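You operate a simulated robot arm through the tools that you are given. There is no shell and no other tool. Be economical: measure what you need, move in short steps, check, and stop when the job is done.

You run a simulated two-armed robot. Do the job below in one go: nothing can be reset, and whatever is moved stays where it is left.

JOB
Fetch the end cap from the top of the valve bench and set it on the low shelf of the branch bench. Take the green seat ring and leave it on the shelf under the plate rack. Put two of the weir blocks from the top of the valve bench on the back of the wash bench. Put one of the measuring cylinders from the top of the valve bench on the shelf of the green bench. Put the white seat ring in the white round tub. Put the white filter jar on the top deck of the parts cart away on the middle shelf of the steel rack. Any order will do. Set down upright: measuring cylinder, white filter jar.

The check looks at the end state, three seconds after you hand in, the way a careful person would. Anything else that was tipped, shoved, dropped, spilled or broken makes it a failure. A push-on lid holds only when it is set on centred and level and pressed home; a screw cap is set on level and turned clockwise until tight.

ROBOT AND FRAMES
Two 7-joint arms with three-finger grippers on one trunk, on a base that drives. Base frame: it is fixed to the floor where the robot stands at the start and does not move with it; the origin is under the middle of the robot, x ahead of it, y to its left, z up; the surface under the hand at the start is at about z = 780. Lengths are in mm, angles in rad, forces in N, time in s.
The left shoulder is at the start at [70, 165, 1113], the right one opposite. With the tool pointing down near the work surface each hand reaches from about 360 to 880 mm from the robot's upright axis, wherever it stands, measured 20 degrees to its own side. Places, roughly: back of the wash bench (92x24 cm) [-2480, 1840, 800]; end cap [500, -250, 750]; green seat ring (4x4x2 cm) [800, 400, 800]; low shelf of the branch bench [-2200, 3400, 400]; measuring cylinder [750, 500, 750]; middle shelf of the steel rack (140x22 cm) [-4420, 2360, 960]; shelf of the green bench [2700, 5000, 300]; shelf under the plate rack [2600, -2400, 300]; weir block [500, 500, 750]; white filter jar [-500, -1000, 750]; white round tub (22x22x11 cm) [2600, 1500, 800]; white seat ring (4x4x2 cm) [1100, 300, 800]. Payload 3.91 kg a hand.
Tool frame (each hand has its own): the origin (TCP) lies between the finger pads and is the grasp point; the fingertips stand 30 mm ahead of it; z points along the fingers, y is the line along which they close. The gripper opens to 116 mm. The gripper's body begins 73 mm behind the TCP.
Orientation is that of the tool frame in the base frame, as [roll, pitch, yaw] about the fixed x, y, z axes, in that order (R = Rz(yaw) Ry(pitch) Rx(roll)). With the fingers straight down and closing along the base's y, the tool's x points along the base's -x, its y along +y and its z along -z.

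CONTROLS
- The arms move only by the tool nudge_tool. It takes "left_deltas", "right_deltas" or both (then of equal length, played together; a hand with none holds still); each is a list of rows, each a list of 3 entries, a list of its own where there are three numbers: the shift along the tool's x, y, z in cm, then the turn, a rotation vector about the tool's x, y, z in degrees, then the closure in counts, from 0 (fully open) to 255 (shut). In form: [[[x, y, z], [ax, ay, az], gripper], ...]. A call has 1 to 8 rows; each row shifts and turns the commanded pose from where the row before left it, along the tool's axes as they then stand. A row lasts 0.2 s, in which the tool goes at most 50 mm and 0.15 rad; a call with a longer step from one row to the next is refused whole, and so is a gripper value outside its range. Where a pose cannot be reached the arm comes as near as it can. A force on the tool above 40 N (or 10 N above the force at the start of the call, whichever is more), or a blocked arm, ends the call early, and 0.2 s more pass. Each finger travels about 153 mm/s and halts on what it meets, pressing with about 39 N; the grip force reading is that of the motor and also rises with nothing between the fingers. The clock runs only during rows and for 0.2 s after the last one: add rows that do not move to give the fingers time. The reply holds the time, the measured pose of the TCP, the force on the tool along the base axes, the opening and the grip force, in the units named above and with some noise, with the torque about the TCP (base axes, N m) and any sound that the robot's microphone picked up.
- Cameras (640 x 400 px; columns grow to the right, rows downward): "scene" is now at [116.6, -23, 1403.3]; the picture's right is [-0.32, -0.95, 0.00], its down [-0.79, 0.26, -0.56] and it looks along [0.53, -0.18, -0.83] (base axes); focal length 214 px, centre (320, 200). "left" rides on the left gripper at [75, 17, -88] in its tool frame; the picture's right is [-0.22, 0.97, 0.00], its down [-0.70, -0.16, -0.70] and it looks along [-0.68, -0.16, 0.71] (tool axes); focal length 247 px, centre (320, 200). "right" rides on the right gripper at [52, 56, -88] in its tool frame; the picture's right is [-0.73, 0.68, 0.00], its down [-0.49, -0.52, -0.70] and it looks along [-0.48, -0.51, 0.71] (tool axes); focal length 247 px, centre (320, 200). There is no depth. A picture from a camera that has moved, and an enlarged one, comes with that camera's place and axes in the base frame and with its lens.
- snapshot(camera): a new picture of that camera. It takes no simulated time.
- slide_trunk(by): slides the trunk up (or, below 0, down) by that many mm; the arms and the scene camera ride with it, the base frame stays. It gives what a move gives, with no picture.
- base_move(legs): drives the robot by 1 to 6 legs, each [ahead, left, turn to the left] in mm, mm and rad, along the robot's own axes; the way and the turn of a leg run together, so that a leg with both is an arc; at most 1500 mm and 3.142 rad a leg. The arms and the cameras ride along, it lands a little off, and it stops where it bumps. It gives what a move gives.
- head_to(pan, tilt): turns the head with the scene camera to pan (to the left, within 1.501 rad either way) and tilt (down, from -0.506 to 1.204), counted from straight ahead of the robot. It gives what a move gives.
- close_up(camera, box): a new picture of the part [left, top, right, bottom] of that camera's present view, enlarged. It takes no simulated time.
- close_job(): hands the job in; it is judged then, once.

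Work in short steps. Places have to be worked out from the pictures, the camera data and where the tool is seen: move nearer, look again, correct. Check each grasp and each placing, and mend what went wrong. You have 207 turns and 194 pictures in all, those below and enlarged ones among them. Open the grippers and draw the arms clear of the work before you hand the job in, unless the task says otherwise.

The tools are called after ">>>" as name(argument=value, ...) on one line, values as JSON. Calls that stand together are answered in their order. nudge_tool: Moves the arms, as the interface text tells. Its arguments: {"type":"object","properties":{"left_deltas":{"type":"array","items":{"type":"array"}},"right_deltas":{"type":"array","items":{"type":"array"}}},"required":[]} The other tools are called the same way: slide_trunk (by) slides the trunk up or down; base_move (legs) drives the base; head_to (pan, tilt) turns the head that bears the scene camera; snapshot (camera) takes a picture; close_up (camera, box) takes an enlarged picture of a part of a camera's view; close_job () hands the job in.

At the start:

```text
t: 0.0
left_tool_pos: [487.6, 517.7, 1177.8]
left_tcp_rot: [3.14, -0.001, -3.141]
left_contact_force: [-0.5, -0.3, -0.3]
left_moment: [0.02, 0.03, -0.02]
left_width: 115.9
left_grip_force: 0.0
right_tool_pos: [591.3, -27.0, 1107.7]
right_tcp_rot: [-3.141, 0.0, 3.14]
right_contact_force: [-0.2, -0.4, 0.1]
right_moment: [0.01, -0.03, -0.02]
right_width: 116.0
right_grip_force: 0.0
trunk travel left (down, up): [-650.0, 190.0]
robot x, y, heading: [2.1, -0.4, -0.001]
head pan, tilt: [-0.321, 0.979]
```

scene: 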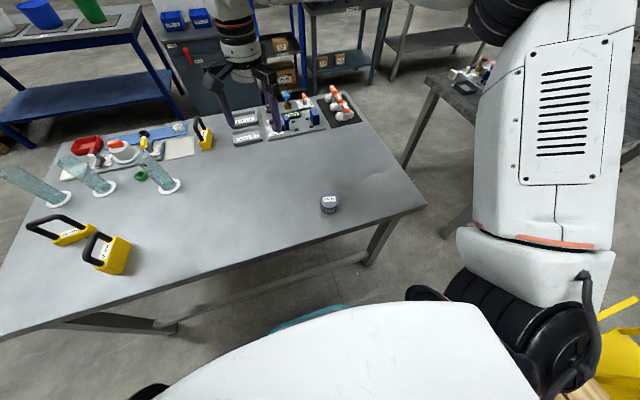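
right: 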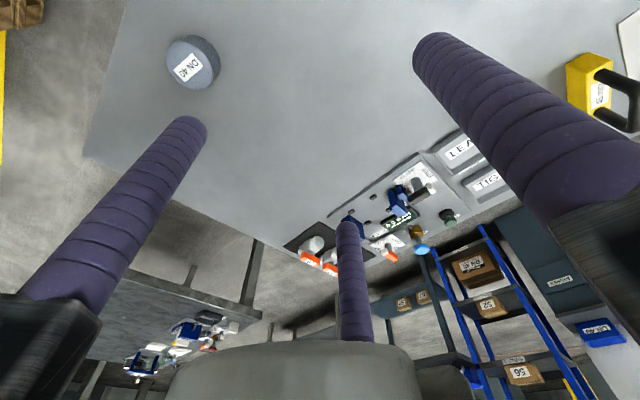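
left: 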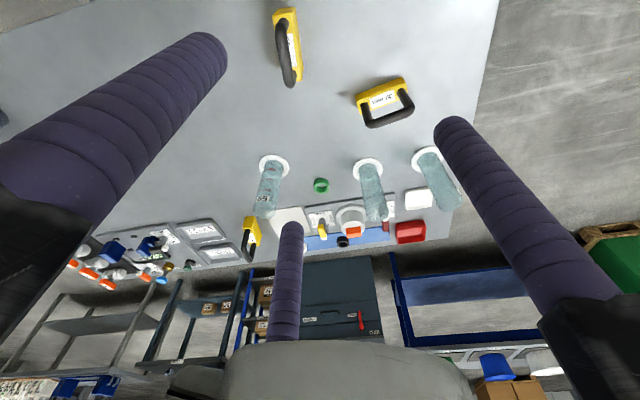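

I'll start by enlarging the bench to identify the objects.

>>> close_up(camera="scene", box=[0, 80, 240, 280])

>>> close_up(camera="left", box=[220, 130, 480, 290])

>>> close_up(camera="scene", box=[200, 70, 400, 220])

```text
2.00 times, centred on (120, 180) of scene
camera zoom: at [116.6, -23.0, 1403.3], right [-0.32, -0.95, 0.0], down [-0.79, 0.26, -0.56], along [0.53, -0.18, -0.83], focal length 429 px, centre (720, 240)
```

zoom: 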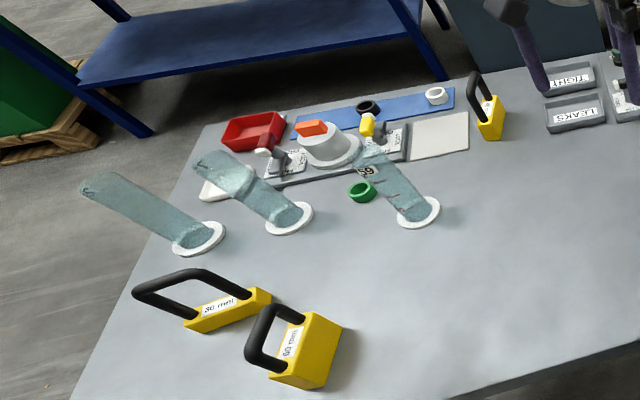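

```text
2.46 times, centred on (350, 210) of left
camera zoom: at [412.9, 534.4, 1266.8], right [0.22, 0.97, 0.0], down [0.7, -0.16, 0.7], along [0.68, -0.16, -0.71], focal length 608 px, centre (246, 175)
```

zoom: 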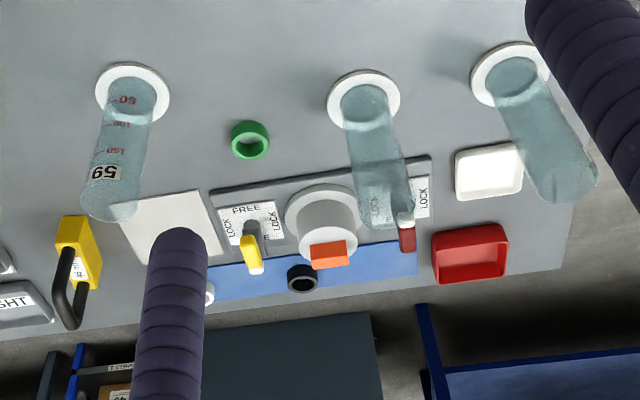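

```text
2.67 times, centred on (300, 145) of scene
camera zoom: at [116.6, -23.0, 1403.3], right [-0.32, -0.95, 0.0], down [-0.79, 0.26, -0.56], along [0.53, -0.18, -0.83], focal length 572 px, centre (373, 347)
```

zoom: 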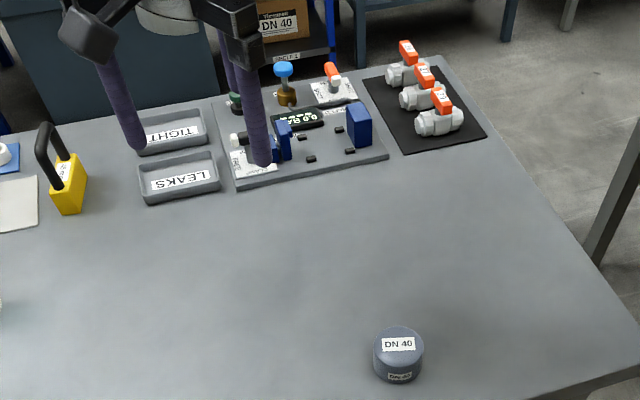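

Objects identified: three weir blocks, three cylinders, green ring, white ring on the blue mat. Now I look around to map the hall.

>>> head_to(pan=0.8, tilt=0.35)

>>> snapshot(camera="scene")

>>> head_to(pan=-0.7, tilt=0.35)

>>> snapshot(camera="scene")

```text
t: 1.4
left_tool_pos: [486.8, 517.1, 1177.6]
left_tcp_rot: [3.141, 0.001, -3.141]
left_contact_force: [0.7, -0.2, 0.7]
left_moment: [0.05, -0.05, 0.01]
left_width: 115.9
left_grip_force: 0.0
right_tool_pos: [590.5, -27.6, 1108.8]
right_tcp_rot: [-3.141, 0.001, 3.141]
right_contact_force: [0.2, 0.1, -0.3]
right_moment: [0.0, -0.01, 0.01]
right_width: 115.9
right_grip_force: 0.0
trunk travel left (down, up): [-650.0, 190.0]
robot x, y, heading: [1.9, -2.8, -0.002]
head pan, tilt: [0.799, 0.351]
```

```text
187 pictures are left
camera scene: at [114.2, 66.1, 1456.5], right [0.72, -0.7, 0.0], down [-0.24, -0.25, -0.94], along [0.66, 0.67, -0.34], focal length 214 px, centre (320, 200)
```

scene: 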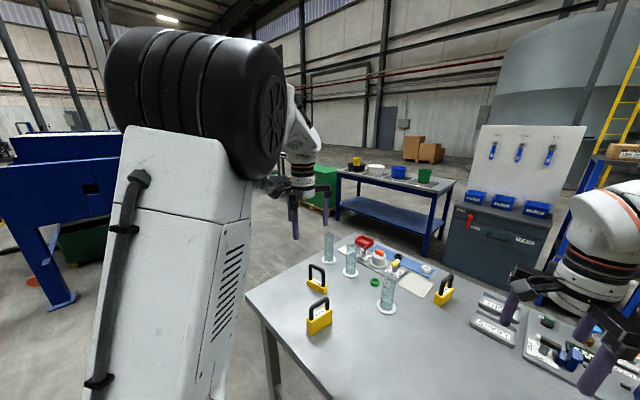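

```text
t: 3.0
left_tool_pos: [487.2, 517.8, 1177.4]
left_tcp_rot: [-3.141, 0.0, -3.142]
left_contact_force: [-0.3, 0.1, 0.4]
left_moment: [0.0, 0.0, 0.0]
left_width: 115.9
left_grip_force: 0.0
right_tool_pos: [590.8, -27.3, 1108.2]
right_tcp_rot: [3.141, -0.001, 3.139]
right_contact_force: [-0.4, 0.1, 0.5]
right_moment: [-0.01, -0.02, 0.03]
right_width: 116.0
right_grip_force: 0.0
trunk travel left (down, up): [-650.0, 190.0]
robot x, y, heading: [-0.7, 4.1, -0.004]
head pan, tilt: [-0.7, 0.351]
```

```text
186 pictures are left
camera scene: at [120.5, -60.5, 1456.6], right [-0.64, -0.77, 0.0], down [-0.26, 0.22, -0.94], along [0.72, -0.6, -0.34], focal length 214 px, centre (320, 200)
```

scene: 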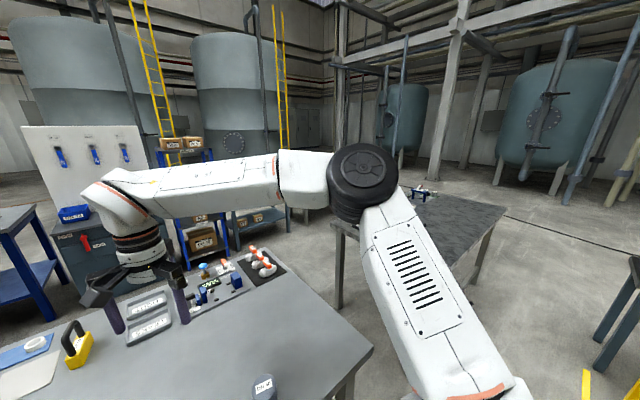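

I zoom on the two near weir blocks from the left camera and look down at the base to know my front clearance.

>>> close_up(camera="left", box=[240, 0, 440, 130])

>>> head_to(pan=0.6, tilt=1.2)

>>> snapshot(camera="scene")

```text
3.08 times, centred on (340, 65) of left
camera zoom: at [412.9, 534.3, 1266.8], right [0.22, 0.97, 0.0], down [0.7, -0.16, 0.7], along [0.68, -0.16, -0.71], focal length 760 px, centre (258, 615)
```

zoom: 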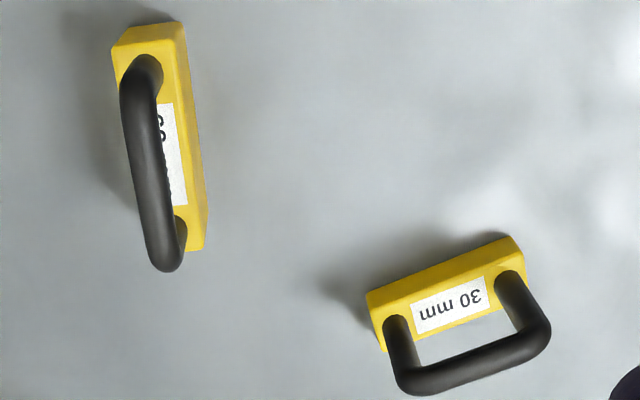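

```text
t: 4.4
left_tool_pos: [487.5, 516.6, 1178.3]
left_tcp_rot: [3.141, 0.002, -3.141]
left_contact_force: [0.1, 0.1, 0.3]
left_moment: [0.02, 0.02, -0.02]
left_width: 116.2
left_grip_force: 0.0
right_tool_pos: [592.9, -27.7, 1107.1]
right_tcp_rot: [-3.141, -0.001, 3.141]
right_contact_force: [-0.3, -0.3, -0.1]
right_moment: [0.03, -0.03, -0.01]
right_width: 115.7
right_grip_force: 0.0
trunk travel left (down, up): [-650.0, 190.0]
robot x, y, heading: [-0.3, 1.7, 0.002]
head pan, tilt: [0.6, 1.201]
```

```text
184 pictures are left
camera scene: at [95.4, 31.0, 1389.2], right [0.56, -0.83, 0.0], down [-0.77, -0.53, -0.36], along [0.3, 0.2, -0.93], focal length 214 px, centre (320, 200)
```

scene: 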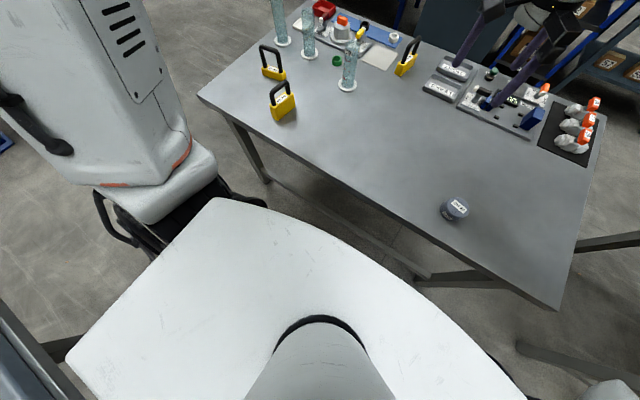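

Weir 60's handle is at about (497,463,875) running along x; weir 30's at about (636,610,868) running along y. I drive 500 mm left so both are in front of me.

>>> base_move(legs=[[0, 500, 0]])

>>> snapshot(camera="right")

```text
t: 7.4
left_tool_pos: [482.6, 1028.1, 1178.3]
left_tcp_rot: [-3.141, 0.0, -3.136]
left_contact_force: [-0.1, -0.4, -1.0]
left_moment: [-0.01, 0.01, -0.02]
left_width: 116.2
left_grip_force: 0.2
right_tool_pos: [591.3, 483.8, 1107.1]
right_tcp_rot: [-3.141, -0.001, -3.137]
right_contact_force: [-0.1, 0.0, -0.7]
right_moment: [-0.01, 0.02, -0.02]
right_width: 116.0
right_grip_force: 0.0
trunk travel left (down, up): [-650.0, 190.0]
robot x, y, heading: [-1.9, 508.7, 0.005]
head pan, tilt: [0.6, 1.201]
```

```text
183 pictures are left
camera right: at [537.6, 539.6, 1194.4], right [0.73, 0.68, 0.0], down [0.49, -0.52, 0.7], along [0.48, -0.51, -0.71], focal length 247 px, centre (320, 200)
```

right: 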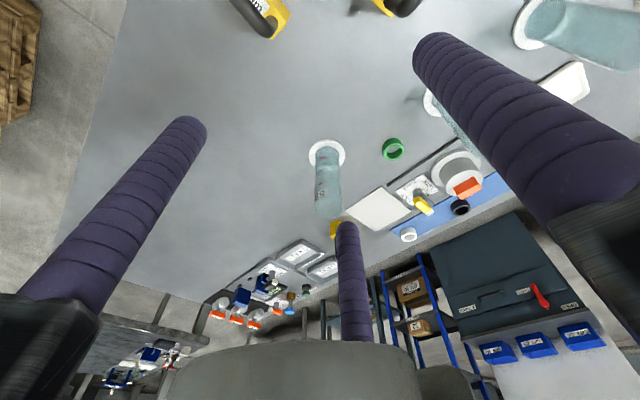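

Right hand moves above the weir-60 handle.

>>> nudge_tool(right_deltas=[[[2.35, -0.5, 3.5], [0, 0, 1.6], 0], [[2.35, -0.5, 3.5], [0, 0, 1.6], 0], [[2.35, -0.5, 3.5], [0, 0, 1.6], 0], [[2.35, -0.5, 3.5], [0, 0, 1.6], 0], [[0, 0, 0], [0, 0, 0], 0]])

>>> snapshot(camera="right")

>>> snapshot(camera="scene")

```text
t: 8.6
left_tool_pos: [483.1, 1028.9, 1178.1]
left_tcp_rot: [-3.141, -0.001, -3.137]
left_contact_force: [0.4, 0.4, -0.3]
left_moment: [-0.02, 0.0, 0.02]
left_width: 115.8
left_grip_force: 0.1
right_tool_pos: [494.3, 467.6, 965.4]
right_tcp_rot: [3.141, -0.001, 3.034]
right_contact_force: [-0.4, 0.6, -1.0]
right_moment: [-0.01, 0.02, -0.02]
right_width: 116.2
right_grip_force: 0.1
trunk travel left (down, up): [-650.0, 190.0]
robot x, y, heading: [-2.7, 509.9, 0.003]
head pan, tilt: [0.6, 1.201]
```

```text
182 pictures are left
camera right: at [448.9, 528.2, 1052.2], right [0.8, 0.6, 0.0], down [0.43, -0.57, 0.7], along [0.42, -0.56, -0.71], focal length 247 px, centre (320, 200)
```

right: 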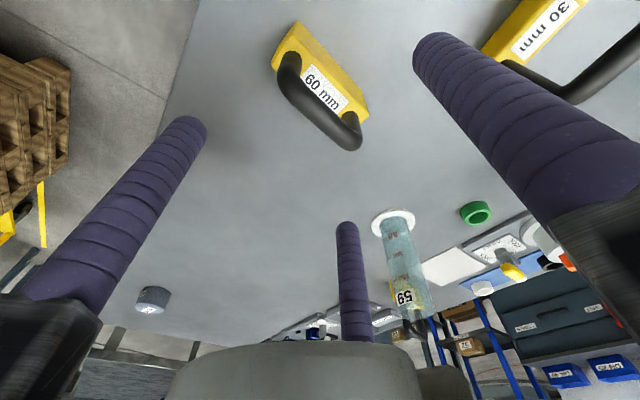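

```text
181 pictures are left
camera scene: at [93.6, 541.0, 1389.2], right [0.57, -0.82, 0.0], down [-0.77, -0.53, -0.36], along [0.3, 0.21, -0.93], focal length 214 px, centre (320, 200)
```

scene: 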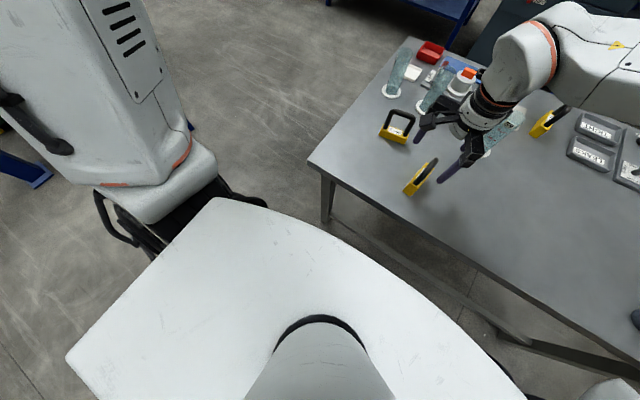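

The handle's middle is at about (498,461,873). Descend and close.

>>> nudge_tool(right_deltas=[[[-0.4, -0.6, 4.5], [0, 0, 0], 0], [[0, 0, 4.5], [0, 0, 0], 0], [[0, 0, 0], [0, 0, 0], 120], [[0, 0, 0], [0, 0, 0], 255], [[0, 0, 0], [0, 0, 0], 255], [[0, 0, 0], [0, 0, 0], 255]])

>>> snapshot(camera="right")

```text
t: 10.0
left_tool_pos: [481.2, 1028.6, 1178.3]
left_tcp_rot: [3.141, 0.001, -3.136]
left_contact_force: [0.5, -0.6, -0.6]
left_moment: [0.03, -0.01, 0.0]
left_width: 116.2
left_grip_force: 0.0
right_tool_pos: [500.1, 461.6, 874.2]
right_tcp_rot: [3.141, 0.001, 3.035]
right_contact_force: [-1.0, 0.6, -0.2]
right_moment: [-0.01, -0.03, -0.01]
right_width: 25.2
right_grip_force: 38.7
trunk travel left (down, up): [-650.0, 190.0]
robot x, y, heading: [-0.7, 510.1, 0.004]
head pan, tilt: [0.6, 1.201]
```

```text
180 pictures are left
camera right: at [454.0, 523.0, 961.9], right [0.8, 0.6, 0.0], down [0.43, -0.57, 0.7], along [0.42, -0.56, -0.71], focal length 247 px, centre (320, 200)
```

right: 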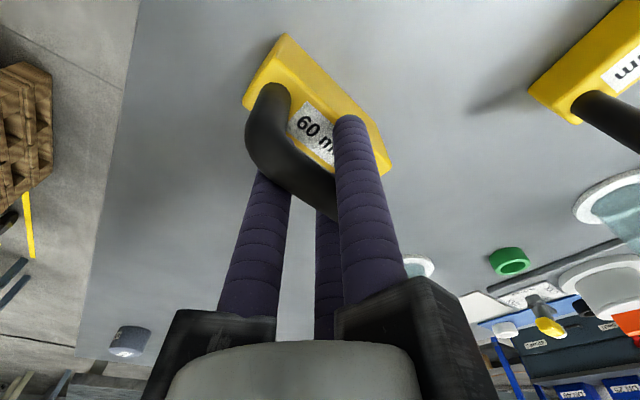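

Handle gripped (width 25). Lift, then shift aside to the right and toward me.

>>> nudge_tool(right_deltas=[[[0, 0, -2], [0, 0, 0], 255], [[0, 0, -4], [0, 0, 0], 255], [[0, 0, -4.5], [0, 0, 0], 255], [[0, 0, -4.5], [0, 0, 0], 255], [[1, -4, -1], [0, 0, 0], 255], [[1, -4, 0], [0, 0, 0], 255], [[1, -4, 0], [0, 0, 0], 255], [[0, 0, 0], [0, 0, 0], 255]])

>>> head_to(pan=0.2, tilt=0.9)

>>> snapshot(camera="scene")

```text
t: 11.8
left_tool_pos: [481.9, 1029.7, 1177.2]
left_tcp_rot: [3.14, 0.0, -3.137]
left_contact_force: [-0.6, 0.4, -0.4]
left_moment: [-0.03, 0.03, 0.0]
left_width: 116.2
left_grip_force: 0.1
right_tool_pos: [456.2, 347.6, 1035.3]
right_tcp_rot: [-3.141, 0.001, 3.038]
right_contact_force: [0.6, 0.0, -2.3]
right_moment: [-0.03, 0.02, -0.02]
right_width: 25.4
right_grip_force: 39.1
trunk travel left (down, up): [-650.0, 190.0]
robot x, y, heading: [-2.2, 508.2, 0.004]
head pan, tilt: [0.6, 1.201]
```

```text
t: 12.7
left_tool_pos: [482.7, 1027.9, 1178.3]
left_tcp_rot: [-3.141, 0.0, -3.136]
left_contact_force: [-1.2, 0.0, 0.0]
left_moment: [0.03, 0.03, 0.0]
left_width: 115.9
left_grip_force: 0.0
right_tool_pos: [457.5, 347.8, 1035.5]
right_tcp_rot: [-3.141, 0.0, 3.035]
right_contact_force: [0.9, 0.3, -0.9]
right_moment: [-0.04, 0.01, 0.02]
right_width: 25.3
right_grip_force: 39.6
trunk travel left (down, up): [-650.0, 190.0]
robot x, y, heading: [0.3, 507.1, 0.001]
head pan, tilt: [0.201, 0.901]
```

```text
179 pictures are left
camera scene: at [121.5, 523.7, 1409.0], right [0.21, -0.98, 0.0], down [-0.77, -0.16, -0.62], along [0.61, 0.13, -0.78], focal length 214 px, centre (320, 200)
```

scene: 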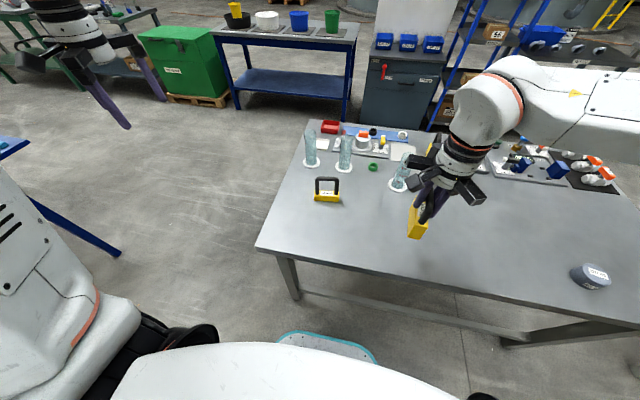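

Weir 60 held. Now bring the left hand toward weir 30, first translating, then turning 81°.

>>> nudge_tool(left_deltas=[[[-1.93, -4.5, 0], [0, 0, 0], 0], [[-1.93, -4.5, 0], [0, 0, 0], 0], [[-1.93, -4.5, 0], [0, 0, 0], 0], [[-1.93, -4.5, 0], [0, 0, 0], 0], [[-1.93, -4.5, 0], [0, 0, 0], 0], [[-1.93, -4.5, 0], [0, 0, 0], 0], [[-1.93, -4.5, 0], [0, 0, 0], 0], [[-1.93, -4.5, 0], [0, 0, 0], 0]])

>>> nudge_tool(left_deltas=[[[0, -4, 0.5], [0, 0, 8.3], 0], [[0, 0, 2.5], [0, 0, 8.3], 0], [[0, 0, 2.5], [0, 0, 8.3], 0], [[0, 0, 2.5], [0, 0, 8.3], 0], [[0, 0, 2.5], [0, 0, 8.3], 0], [[0, 0, 2.5], [0, 0, 8.3], 0], [[0, 0, 2.5], [0, 0, 8.3], 0], [[0, 0, 2], [0, 0, 8.3], 0]])

>>> nudge_tool(left_deltas=[[[0, 0, 0], [0, 0, 7.3], 0], [[0, 0, 0], [0, 0, 7.3], 0], [[0, 0, 0], [0, 0, 0], 0]])

>>> snapshot(camera="left")

```text
t: 14.5
left_tool_pos: [639.4, 667.1, 1177.7]
left_tcp_rot: [3.139, -0.002, -3.138]
left_contact_force: [0.4, -1.0, -0.2]
left_moment: [0.02, 0.02, 0.0]
left_width: 115.8
left_grip_force: 0.0
right_tool_pos: [458.7, 345.7, 1033.3]
right_tcp_rot: [3.14, 0.001, 3.036]
right_contact_force: [0.4, -0.2, -2.4]
right_moment: [-0.01, 0.04, -0.02]
right_width: 25.2
right_grip_force: 39.3
trunk travel left (down, up): [-650.0, 190.0]
robot x, y, heading: [-4.3, 510.2, 0.009]
head pan, tilt: [0.201, 0.901]
```

```text
t: 16.3
left_tool_pos: [639.3, 629.5, 1001.3]
left_tcp_rot: [-3.142, -0.001, 1.985]
left_contact_force: [0.4, -0.3, 0.5]
left_moment: [-0.03, -0.02, 0.05]
left_width: 115.9
left_grip_force: 0.0
right_tool_pos: [457.1, 346.2, 1034.8]
right_tcp_rot: [3.141, 0.0, 3.033]
right_contact_force: [0.2, 0.1, -1.5]
right_moment: [-0.01, 0.04, 0.03]
right_width: 25.4
right_grip_force: 38.8
trunk travel left (down, up): [-650.0, 190.0]
robot x, y, heading: [-1.7, 507.9, 0.011]
head pan, tilt: [0.201, 0.901]
```

```text
t: 17.1
left_tool_pos: [638.9, 627.0, 1002.2]
left_tcp_rot: [-3.141, 0.0, 1.732]
left_contact_force: [-0.4, -0.7, -0.5]
left_moment: [0.01, -0.01, 0.0]
left_width: 115.9
left_grip_force: 0.0
right_tool_pos: [458.2, 345.7, 1035.7]
right_tcp_rot: [3.141, 0.0, 3.035]
right_contact_force: [-1.0, -0.2, -1.9]
right_moment: [-0.01, -0.02, 0.0]
right_width: 25.3
right_grip_force: 38.4
trunk travel left (down, up): [-650.0, 190.0]
robot x, y, heading: [-4.0, 511.0, 0.01]
head pan, tilt: [0.201, 0.901]
```

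```text
178 pictures are left
camera left: at [644.9, 704.8, 1091.1], right [1.0, -0.06, 0.0], down [-0.05, -0.71, 0.7], along [-0.04, -0.7, -0.71], focal length 247 px, centre (320, 200)
```

left: 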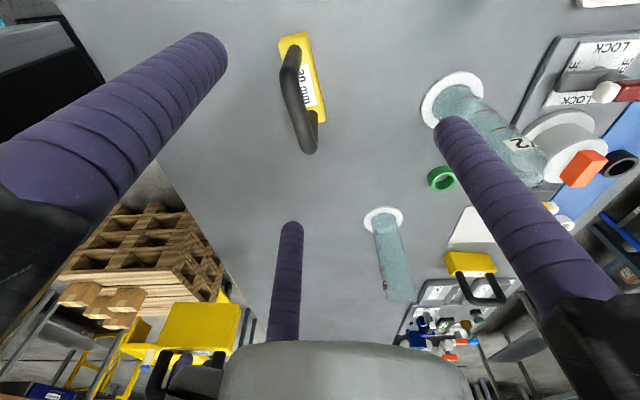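

Handle of weir 30 triangulates to about (618,606,877). Align, descend, and close.

>>> nudge_tool(left_deltas=[[[-1.74, -2.41, 0.6], [0, 0, -3], 0], [[0, 0, 4], [0, 0, 0], 0], [[0, 0, 4], [0, 0, 0], 0], [[0, 0, 4], [0, 0, 0], 0], [[0, 0, 0], [0, 0, 0], 120], [[0, 0, 0], [0, 0, 0], 255], [[0, 0, 0], [0, 0, 0], 255], [[0, 0, 0], [0, 0, 0], 255]])

>>> snapshot(camera="left")

```text
t: 18.9
left_tool_pos: [616.5, 609.4, 878.5]
left_tcp_rot: [-3.141, 0.001, 1.786]
left_contact_force: [-0.3, 0.3, -0.4]
left_moment: [-0.02, 0.03, -0.02]
left_width: 25.3
left_grip_force: 38.7
right_tool_pos: [456.2, 347.2, 1034.5]
right_tcp_rot: [-3.14, -0.001, 3.034]
right_contact_force: [-0.2, 0.5, -1.8]
right_moment: [-0.03, 0.01, -0.01]
right_width: 25.0
right_grip_force: 39.1
trunk travel left (down, up): [-650.0, 190.0]
robot x, y, heading: [-1.0, 510.9, 0.006]
head pan, tilt: [0.201, 0.901]
```

```text
177 pictures are left
camera left: at [618.8, 686.4, 966.7], right [1.0, -0.01, 0.0], down [-0.01, -0.71, 0.7], along [-0.01, -0.7, -0.71], focal length 247 px, centre (320, 200)
```

left: 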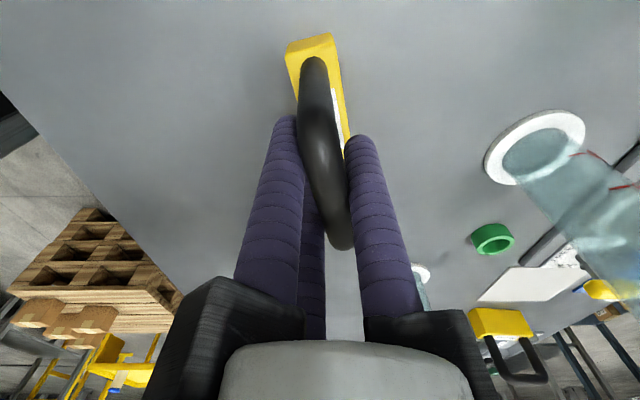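

Both weirs are held. Lift and retract the left, then look round to the left and behind.

>>> nudge_tool(left_deltas=[[[0, 0, -3], [0, 0, 0], 255], [[0, 0, -4.5], [0, 0, 0], 255], [[0, 0, -4.5], [0, 0, 0], 255], [[0, 0, -4.5], [0, 0, 0], 255], [[1, -4.5, 0], [0, 0, 0], 255], [[1, -4.5, 0], [0, 0, 0], 255], [[1, -4.5, 0], [0, 0, 0], 255], [[1, -4.5, 0], [0, 0, 0], 255]])

>>> base_move(legs=[[-300, 0, 0]])

>>> head_to(pan=1.5, tilt=0.3)

>>> snapshot(camera="scene")

>>> head_to(pan=-1.5, tilt=0.3)

>>> snapshot(camera="scene")

```text
t: 20.7
left_tool_pos: [430.9, 610.0, 1043.0]
left_tcp_rot: [3.14, 0.002, 1.785]
left_contact_force: [0.1, 0.6, -0.9]
left_moment: [-0.04, -0.05, 0.0]
left_width: 25.1
left_grip_force: 39.3
right_tool_pos: [456.0, 348.3, 1035.6]
right_tcp_rot: [-3.142, 0.001, 3.035]
right_contact_force: [0.2, 0.2, -1.2]
right_moment: [-0.07, -0.03, 0.0]
right_width: 25.4
right_grip_force: 39.2
trunk travel left (down, up): [-650.0, 190.0]
robot x, y, heading: [-4.4, 506.4, 0.007]
head pan, tilt: [0.201, 0.901]
```

```text
t: 23.1
left_tool_pos: [45.3, 569.6, 972.8]
left_tcp_rot: [-2.866, 0.024, 1.86]
left_contact_force: [-0.2, 0.4, -0.4]
left_moment: [-0.06, -0.07, 0.03]
left_width: 25.1
left_grip_force: 38.7
right_tool_pos: [110.8, 321.2, 1108.5]
right_tcp_rot: [2.998, 0.195, 2.835]
right_contact_force: [0.4, 0.2, -1.9]
right_moment: [-0.08, 0.04, 0.09]
right_width: 25.3
right_grip_force: 39.1
trunk travel left (down, up): [-650.0, 190.0]
robot x, y, heading: [-271.3, 495.6, 0.009]
head pan, tilt: [0.201, 0.901]
stopped in leg 1: the robot was blocked; the commanded pose is now the measured one
```

```text
t: 24.6
left_tool_pos: [36.9, 566.2, 971.4]
left_tcp_rot: [-2.892, 0.002, 1.831]
left_contact_force: [0.6, 1.4, -1.3]
left_moment: [-0.08, 0.09, 0.02]
left_width: 25.3
left_grip_force: 39.0
right_tool_pos: [101.1, 309.2, 1098.9]
right_tcp_rot: [3.031, 0.202, 2.875]
right_contact_force: [2.7, 0.3, -2.8]
right_moment: [-0.04, 0.19, 0.04]
right_width: 25.3
right_grip_force: 39.2
trunk travel left (down, up): [-650.0, 190.0]
robot x, y, heading: [-253.5, 485.8, 0.0]
head pan, tilt: [1.499, 0.3]
```

```text
176 pictures are left
camera scene: at [-139.9, 576.4, 1463.9], right [1.0, -0.07, -0.04], down [-0.06, -0.29, -0.95], along [0.05, 0.95, -0.3], focal length 214 px, centre (320, 200)
```

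scene: 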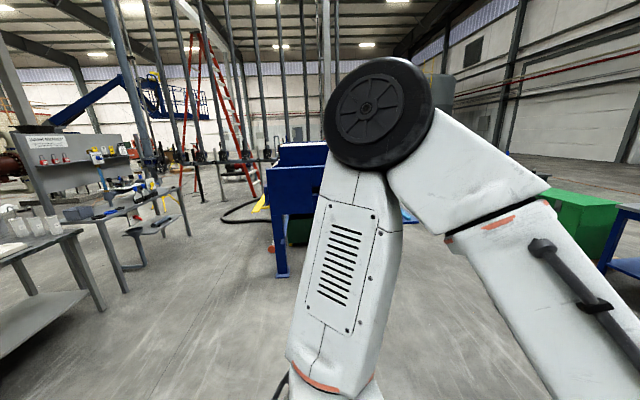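

```text
t: 27.2
left_tool_pos: [54.9, 587.0, 983.8]
left_tcp_rot: [-2.961, 0.001, 1.81]
left_contact_force: [0.3, -0.6, -1.6]
left_moment: [0.12, 0.06, -0.06]
left_width: 25.3
left_grip_force: 39.8
right_tool_pos: [112.3, 325.5, 1089.9]
right_tcp_rot: [3.054, 0.178, 2.905]
right_contact_force: [0.3, -1.6, -2.3]
right_moment: [0.03, -0.01, -0.01]
right_width: 25.4
right_grip_force: 38.8
trunk travel left (down, up): [-650.0, 190.0]
robot x, y, heading: [-246.3, 499.9, 0.003]
head pan, tilt: [-1.499, 0.3]
```

```text
175 pictures are left
camera scene: at [-173.7, 405.9, 1462.3], right [-1.0, -0.07, 0.01], down [-0.03, 0.3, -0.95], along [0.07, -0.95, -0.3], focal length 214 px, centre (320, 200)
```

scene: 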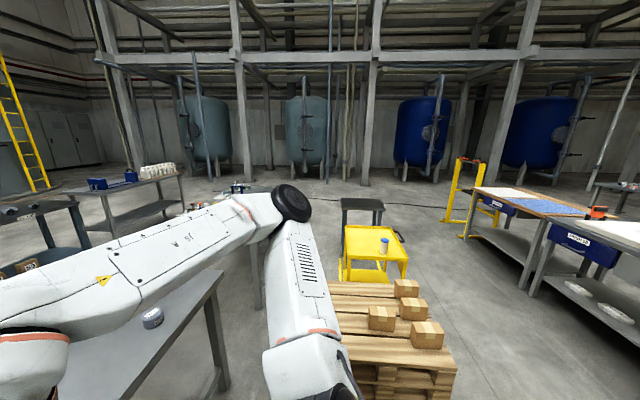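

Something blocked the reversal and the arms got jostled. I look down at both sides to find what was touched.

>>> head_to(pan=-1.5, tilt=1.0)

>>> snapshot(camera="scene")

>>> head_to(pan=1.5, tilt=1.0)

>>> snapshot(camera="scene")

>>> snapshot(camera="left")

>>> snapshot(camera="right")

```text
t: 28.2
left_tool_pos: [54.7, 587.7, 984.0]
left_tcp_rot: [-2.962, -0.001, 1.812]
left_contact_force: [0.6, 1.8, -0.6]
left_moment: [-0.13, -0.05, 0.04]
left_width: 25.1
left_grip_force: 38.7
right_tool_pos: [112.3, 326.1, 1090.3]
right_tcp_rot: [3.056, 0.179, 2.906]
right_contact_force: [-0.2, 0.7, -1.1]
right_moment: [-0.1, 0.01, -0.03]
right_width: 25.1
right_grip_force: 38.5
trunk travel left (down, up): [-650.0, 190.0]
robot x, y, heading: [-242.6, 500.0, -0.0]
head pan, tilt: [-1.499, 1.0]
```

```text
174 pictures are left
camera scene: at [-176.5, 429.7, 1402.9], right [-1.0, -0.07, 0.01], down [-0.07, 0.84, -0.54], along [0.03, -0.54, -0.84], focal length 214 px, centre (320, 200)
```

scene: 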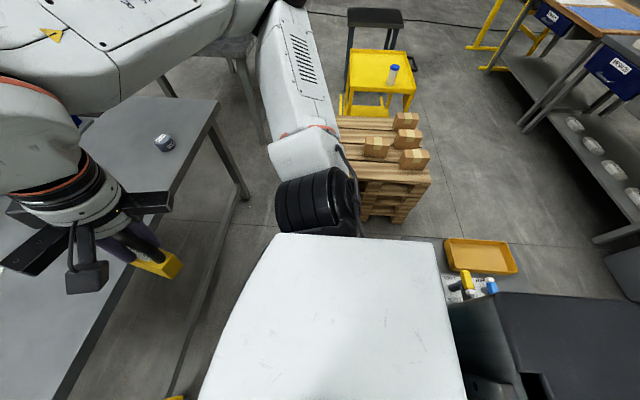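

```text
t: 30.8
left_tool_pos: [54.7, 588.4, 984.1]
left_tcp_rot: [-2.962, 0.0, 1.812]
left_contact_force: [0.3, 1.1, -1.4]
left_moment: [-0.08, 0.0, 0.01]
left_width: 25.2
left_grip_force: 38.9
right_tool_pos: [112.5, 326.4, 1090.4]
right_tcp_rot: [3.056, 0.177, 2.907]
right_contact_force: [0.9, 0.6, -1.8]
right_moment: [-0.06, 0.03, -0.03]
right_width: 25.3
right_grip_force: 39.0
trunk travel left (down, up): [-650.0, 190.0]
robot x, y, heading: [-245.9, 503.2, -0.0]
head pan, tilt: [1.499, 1.0]
```

```text
173 pictures are left
camera scene: at [-176.4, 569.2, 1402.9], right [1.0, -0.07, -0.01], down [-0.07, -0.84, -0.54], along [0.03, 0.54, -0.84], focal length 214 px, centre (320, 200)
```

scene: 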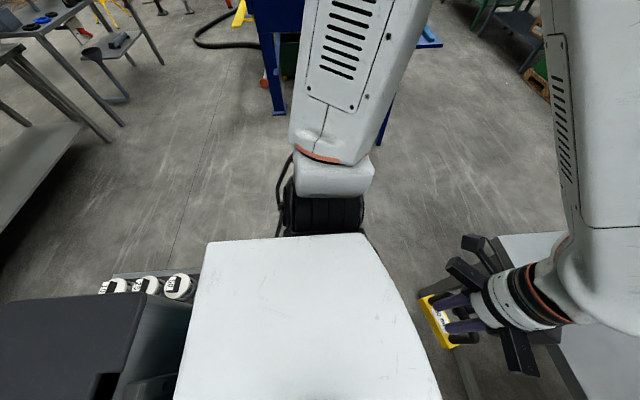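

```text
172 pictures are left
camera left: at [69.9, 668.5, 1068.0], right [0.98, 0.01, -0.17], down [0.13, -0.68, 0.72], along [-0.11, -0.73, -0.68], focal length 247 px, centre (320, 200)
```

left: 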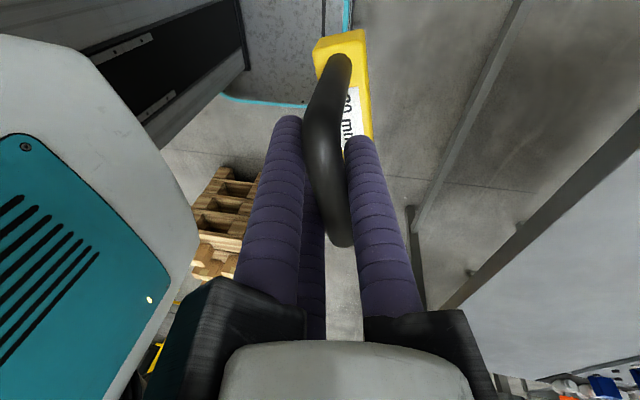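

```text
171 pictures are left
camera right: at [57.8, 389.0, 1171.3], right [0.85, 0.49, 0.19], down [0.22, -0.65, 0.73], along [0.48, -0.58, -0.66], focal length 247 px, centre (320, 200)
```

right: 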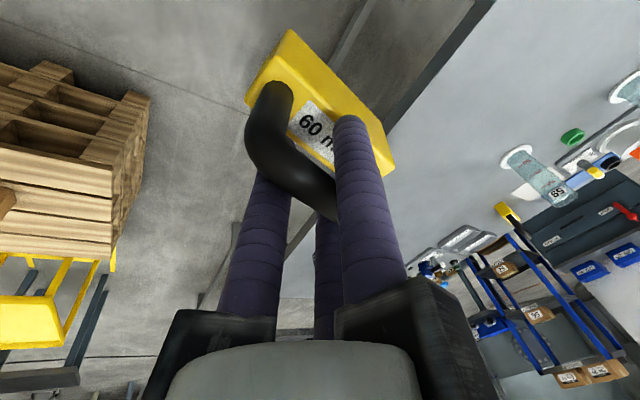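

I backed into a dark machine on a bench behind me. I pull forward to get clear and check that nothing on it was upset.

>>> base_move(legs=[[120, 0, 0]])

>>> head_to(pan=1.5, tilt=0.8)

>>> snapshot(camera="scene")

>>> head_to(pan=-1.5, tilt=0.8)

>>> snapshot(camera="scene")

```text
t: 32.1
left_tool_pos: [146.1, 590.9, 989.0]
left_tcp_rot: [-2.99, 0.008, 1.818]
left_contact_force: [0.2, 0.8, -0.8]
left_moment: [0.0, 0.08, 0.01]
left_width: 25.3
left_grip_force: 38.9
right_tool_pos: [200.5, 329.5, 1088.9]
right_tcp_rot: [3.054, 0.179, 2.916]
right_contact_force: [0.3, 0.4, -2.1]
right_moment: [-0.03, 0.1, 0.02]
right_width: 25.4
right_grip_force: 39.3
trunk travel left (down, up): [-650.0, 190.0]
robot x, y, heading: [-161.4, 501.4, 0.002]
head pan, tilt: [1.499, 1.0]
```

```text
t: 32.8
left_tool_pos: [144.7, 590.8, 989.7]
left_tcp_rot: [-2.99, 0.007, 1.818]
left_contact_force: [-1.3, -0.1, -1.3]
left_moment: [0.02, 0.03, 0.01]
left_width: 25.2
left_grip_force: 38.9
right_tool_pos: [200.6, 330.1, 1089.5]
right_tcp_rot: [3.055, 0.178, 2.915]
right_contact_force: [-0.2, 0.0, -1.8]
right_moment: [0.01, 0.05, -0.01]
right_width: 25.2
right_grip_force: 38.9
trunk travel left (down, up): [-650.0, 190.0]
robot x, y, heading: [-156.6, 502.0, 0.005]
head pan, tilt: [1.499, 0.799]
```

```text
170 pictures are left
camera scene: at [-104.8, 581.8, 1416.9], right [1.0, -0.06, 0.0], down [-0.05, -0.72, -0.7], along [0.04, 0.7, -0.72], focal length 214 px, centre (320, 200)
```

scene: 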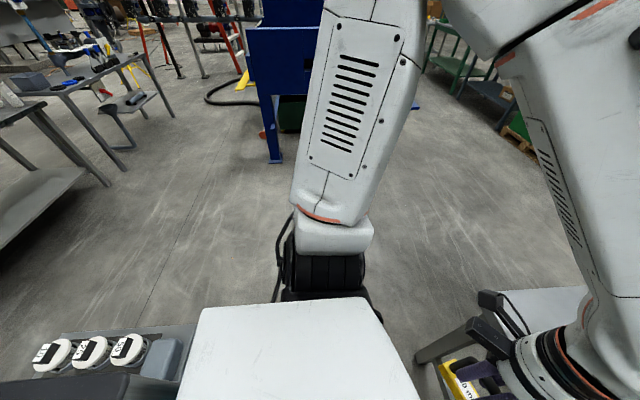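

```text
t: 35.4
left_tool_pos: [144.1, 591.0, 989.8]
left_tcp_rot: [-2.992, 0.006, 1.818]
left_contact_force: [0.2, -0.1, -1.6]
left_moment: [0.0, 0.03, 0.01]
left_width: 25.2
left_grip_force: 39.2
right_tool_pos: [200.0, 330.1, 1090.0]
right_tcp_rot: [3.055, 0.181, 2.913]
right_contact_force: [-0.5, 0.7, -1.4]
right_moment: [-0.03, 0.04, 0.0]
right_width: 25.3
right_grip_force: 38.9
trunk travel left (down, up): [-650.0, 190.0]
robot x, y, heading: [-159.6, 501.8, 0.007]
head pan, tilt: [-1.499, 0.799]
```

```text
169 pictures are left
camera scene: at [-104.0, 421.0, 1416.9], right [-1.0, -0.08, 0.0], down [-0.06, 0.71, -0.7], along [0.06, -0.69, -0.72], focal length 214 px, centre (320, 200)
```

scene: 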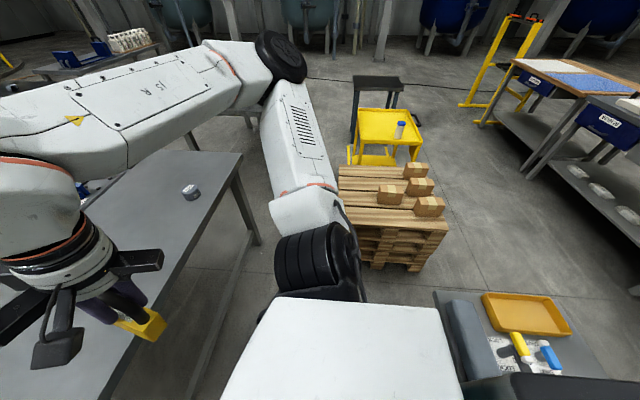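

Nothing toppled; objects behind stand at fixed places. I now drive left out of the gap, turn to face −x, and look toward the wash bench.

>>> base_move(legs=[[40, 0, 0], [0, 850, 0], [0, 0, 1.571], [0, 0, 0.9]])

>>> head_to(pan=0.2, tilt=0.4)

>>> snapshot(camera="scene")

```text
t: 46.6
left_tool_pos: [-424.0, 1456.4, 988.8]
left_tcp_rot: [-2.993, 0.007, -1.972]
left_contact_force: [0.8, -0.1, -1.6]
left_moment: [0.02, -0.01, -0.02]
left_width: 25.3
left_grip_force: 38.8
right_tool_pos: [-310.2, 1698.1, 1090.0]
right_tcp_rot: [3.054, 0.179, -0.877]
right_contact_force: [-1.1, -0.4, -1.8]
right_moment: [0.01, -0.06, 0.02]
right_width: 25.4
right_grip_force: 39.3
trunk travel left (down, up): [-650.0, 190.0]
robot x, y, heading: [-128.6, 1343.3, 2.498]
head pan, tilt: [-1.499, 0.799]
```

```text
t: 48.3
left_tool_pos: [-424.1, 1457.6, 989.3]
left_tcp_rot: [-2.99, 0.007, -1.972]
left_contact_force: [0.1, 0.7, -1.9]
left_moment: [0.0, 0.01, 0.0]
left_width: 25.0
left_grip_force: 38.7
right_tool_pos: [-309.7, 1698.5, 1088.8]
right_tcp_rot: [3.055, 0.18, -0.878]
right_contact_force: [-0.8, -0.7, -2.2]
right_moment: [-0.03, -0.02, -0.04]
right_width: 25.4
right_grip_force: 39.0
trunk travel left (down, up): [-650.0, 190.0]
robot x, y, heading: [-131.5, 1346.5, 2.508]
head pan, tilt: [0.201, 0.4]
```

```text
168 pictures are left
camera scene: at [-252.9, 1413.2, 1452.0], right [0.43, 0.9, 0.0], down [0.35, -0.17, -0.92], along [-0.83, 0.39, -0.39], focal length 214 px, centre (320, 200)
```

scene: 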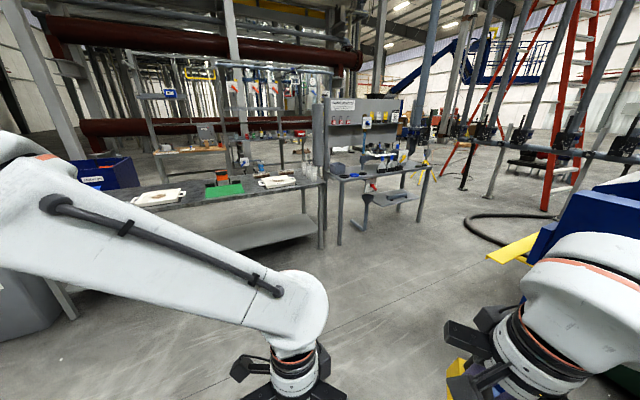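

>>> close_up(camera="scene", box=[60, 80, 440, 260])

```text
1.68 times, centred on (250, 170) of scene
camera zoom: at [-252.9, 1413.2, 1452.0], right [0.43, 0.9, 0.0], down [0.35, -0.17, -0.92], along [-0.83, 0.39, -0.39], focal length 361 px, centre (438, 250)
```

zoom: 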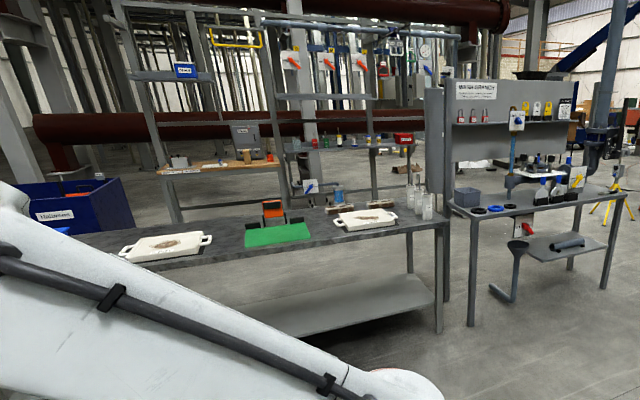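

The wash bench stands ahead at x≈−1950…−2600 with its length along y; the branch bench is beyond it to the right. I turn to face −x and close in.

>>> base_move(legs=[[0, 0, 0.634], [900, 0, 0], [0, -440, 0]])

>>> head_to(pan=0.0, tilt=0.6)

>>> snapshot(camera="scene")

```text
t: 57.1
left_tool_pos: [-1318.4, 1735.8, 988.7]
left_tcp_rot: [-2.991, 0.007, -1.368]
left_contact_force: [-0.2, -0.8, -0.8]
left_moment: [0.02, -0.02, 0.01]
left_width: 25.2
left_grip_force: 38.9
right_tool_pos: [-1361.9, 1998.2, 1090.0]
right_tcp_rot: [3.054, 0.18, -0.272]
right_contact_force: [-0.3, 0.4, -1.6]
right_moment: [0.03, -0.03, 0.03]
right_width: 25.3
right_grip_force: 39.0
trunk travel left (down, up): [-650.0, 190.0]
robot x, y, heading: [-1011.1, 1812.1, 3.105]
head pan, tilt: [0.201, 0.4]
```

```text
t: 57.8
left_tool_pos: [-1318.2, 1734.3, 989.1]
left_tcp_rot: [-2.988, 0.008, -1.369]
left_contact_force: [0.4, 0.2, -1.5]
left_moment: [0.03, -0.04, 0.0]
left_width: 25.4
left_grip_force: 39.4
right_tool_pos: [-1363.1, 1997.5, 1089.6]
right_tcp_rot: [3.054, 0.18, -0.272]
right_contact_force: [0.3, -0.4, -2.1]
right_moment: [0.02, 0.0, 0.01]
right_width: 25.1
right_grip_force: 38.9
trunk travel left (down, up): [-650.0, 190.0]
robot x, y, heading: [-1010.6, 1810.2, 3.101]
head pan, tilt: [0.0, 0.6]
```

```text
166 pictures are left
camera scene: at [-1150.4, 1815.6, 1433.9], right [0.04, 1.0, 0.0], down [0.56, -0.02, -0.83], along [-0.82, 0.03, -0.56], focal length 214 px, centre (320, 200)
```

scene: 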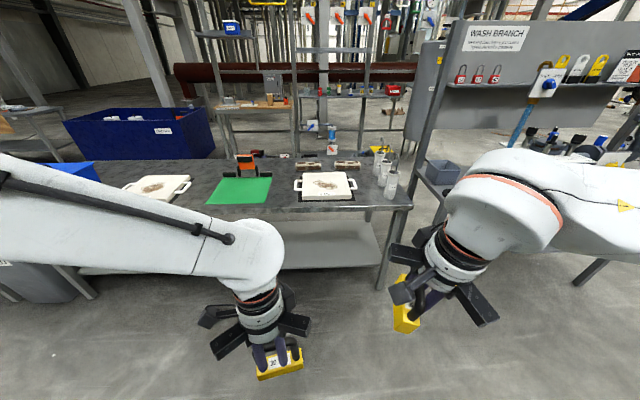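

>>> close_up(camera="scene", box=[190, 120, 430, 220])

```text
2.67 times, centred on (310, 170) of scene
camera zoom: at [-1150.4, 1815.6, 1433.9], right [0.04, 1.0, 0.0], down [0.56, -0.02, -0.83], along [-0.82, 0.03, -0.56], focal length 572 px, centre (347, 280)
```

zoom: 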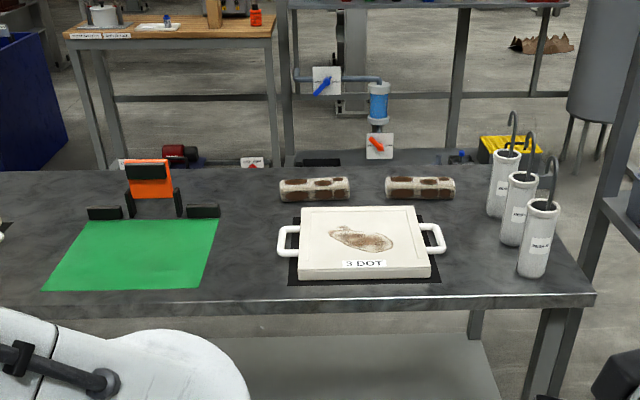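

Free spots on the back strip: between the orange stand and the first core (y≈1610), and between the two cores (y≈1915). I first level both tools and align both handles with x.

>>> nudge_tool(left_deltas=[[[0, 0, 0], [-8.5, 0, 0], 255], [[0, 0, -2], [0, 0, -8.4], 255], [[0, 0, -2], [0, 0, -8.4], 255], [[0, 0, -2], [0, 0, -8.4], 255], [[0, 0, -2], [0, 0, -8.4], 255], [[0, 0, -2], [0, 0, -8.4], 255], [[0, 0, -2], [0, 0, -8.4], 255], [[0, 0, 0], [0, 0, -8.4], 255]], right_deltas=[[[0, 0, 0], [5, 0, 0], 255], [[0, 0, 0], [0, 5.2, 0], 255], [[0, 0, 0], [0, 5.1, 0], 255], [[0, 0, 0], [0, 0, -6.6], 255], [[0, 0, 0], [0, 0, -6.6], 255], [[0, 0, 0], [0, 0, 0], 255], [[0, 0, 0], [0, 0, 0], 255], [[0, 0, 0], [0, 0, 0], 255]])

>>> nudge_tool(left_deltas=[[[0, 0, 0], [0, 0, -8.5], 255], [[0, 0, 0], [0, 0, -8.5], 255], [[0, 0, 0], [0, 0, 0], 255]])

```text
t: 59.6
left_tool_pos: [-1319.0, 1733.7, 1108.6]
left_tcp_rot: [-3.135, 0.001, -0.339]
left_contact_force: [0.4, 0.8, -0.9]
left_moment: [0.01, -0.04, 0.01]
left_width: 25.2
left_grip_force: 39.1
right_tool_pos: [-1361.7, 1997.7, 1089.9]
right_tcp_rot: [-3.141, 0.0, -0.043]
right_contact_force: [-0.3, 0.2, -1.9]
right_moment: [0.02, -0.01, -0.02]
right_width: 25.2
right_grip_force: 39.4
trunk travel left (down, up): [-650.0, 190.0]
robot x, y, heading: [-1012.4, 1812.5, 3.101]
head pan, tilt: [0.0, 0.6]
```

```text
t: 60.4
left_tool_pos: [-1317.4, 1733.9, 1109.4]
left_tcp_rot: [-3.135, 0.0, -0.043]
left_contact_force: [-0.3, 0.2, -0.8]
left_moment: [-0.01, 0.0, -0.01]
left_width: 25.3
left_grip_force: 38.9
right_tool_pos: [-1361.2, 1996.8, 1091.0]
right_tcp_rot: [-3.141, -0.001, -0.042]
right_contact_force: [0.5, -0.4, -1.8]
right_moment: [0.01, -0.02, 0.01]
right_width: 25.4
right_grip_force: 39.2
trunk travel left (down, up): [-650.0, 190.0]
robot x, y, heading: [-1011.1, 1809.6, 3.1]
head pan, tilt: [0.0, 0.6]
```

Both level. Drive up to the bench, stopping 340 mm short of its edge.

>>> base_move(legs=[[0, 50, 0.04], [560, 0, 0]])

>>> snapshot(camera="scene")

>>> head_to(pan=0.0, tilt=1.2)

>>> snapshot(camera="scene")

```text
t: 64.2
left_tool_pos: [-1872.0, 1667.1, 1108.7]
left_tcp_rot: [-3.133, 0.0, -0.001]
left_contact_force: [-0.2, -0.4, -1.0]
left_moment: [0.0, -0.01, 0.02]
left_width: 25.2
left_grip_force: 39.1
right_tool_pos: [-1927.4, 1929.6, 1089.9]
right_tcp_rot: [-3.142, 0.0, 0.002]
right_contact_force: [-0.2, 0.5, -3.5]
right_moment: [0.02, -0.02, -0.02]
right_width: 25.2
right_grip_force: 38.9
trunk travel left (down, up): [-650.0, 190.0]
robot x, y, heading: [-1567.8, 1755.7, -3.135]
head pan, tilt: [0.0, 0.6]
```

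```text
164 pictures are left
camera scene: at [-1708.0, 1756.3, 1433.8], right [-0.01, 1.0, 0.0], down [0.57, 0.0, -0.82], along [-0.82, 0.0, -0.57], focal length 214 px, centre (320, 200)
```

scene: 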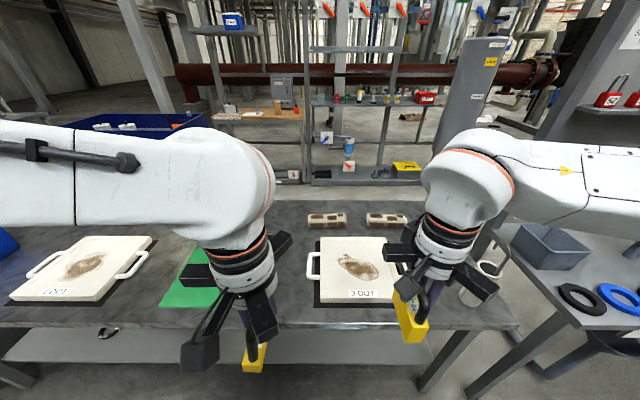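

```text
t: 65.2
left_tool_pos: [-1872.9, 1667.7, 1109.3]
left_tcp_rot: [-3.135, 0.001, -0.001]
left_contact_force: [-0.7, 0.4, -0.8]
left_moment: [-0.01, 0.0, 0.01]
left_width: 25.1
left_grip_force: 38.7
right_tool_pos: [-1927.1, 1929.9, 1089.3]
right_tcp_rot: [3.141, 0.0, 0.004]
right_contact_force: [-0.1, -0.5, -1.8]
right_moment: [0.0, 0.01, -0.04]
right_width: 25.5
right_grip_force: 39.1
trunk travel left (down, up): [-650.0, 190.0]
robot x, y, heading: [-1569.5, 1758.8, -3.139]
head pan, tilt: [0.0, 1.201]
```

```text
163 pictures are left
camera scene: at [-1675.5, 1756.5, 1389.3], right [-0.01, 1.0, 0.0], down [0.93, 0.01, -0.36], along [-0.36, 0.0, -0.93], focal length 214 px, centre (320, 200)
```

scene: 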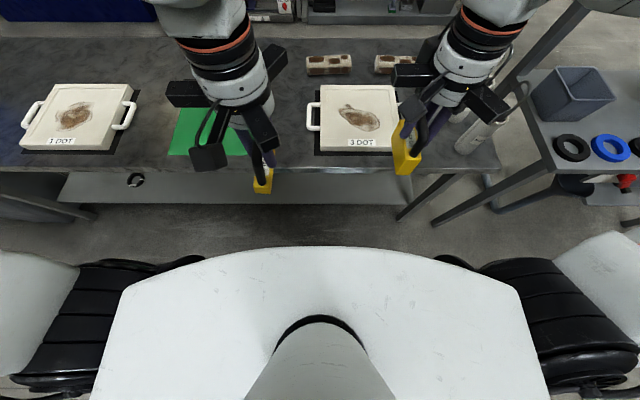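

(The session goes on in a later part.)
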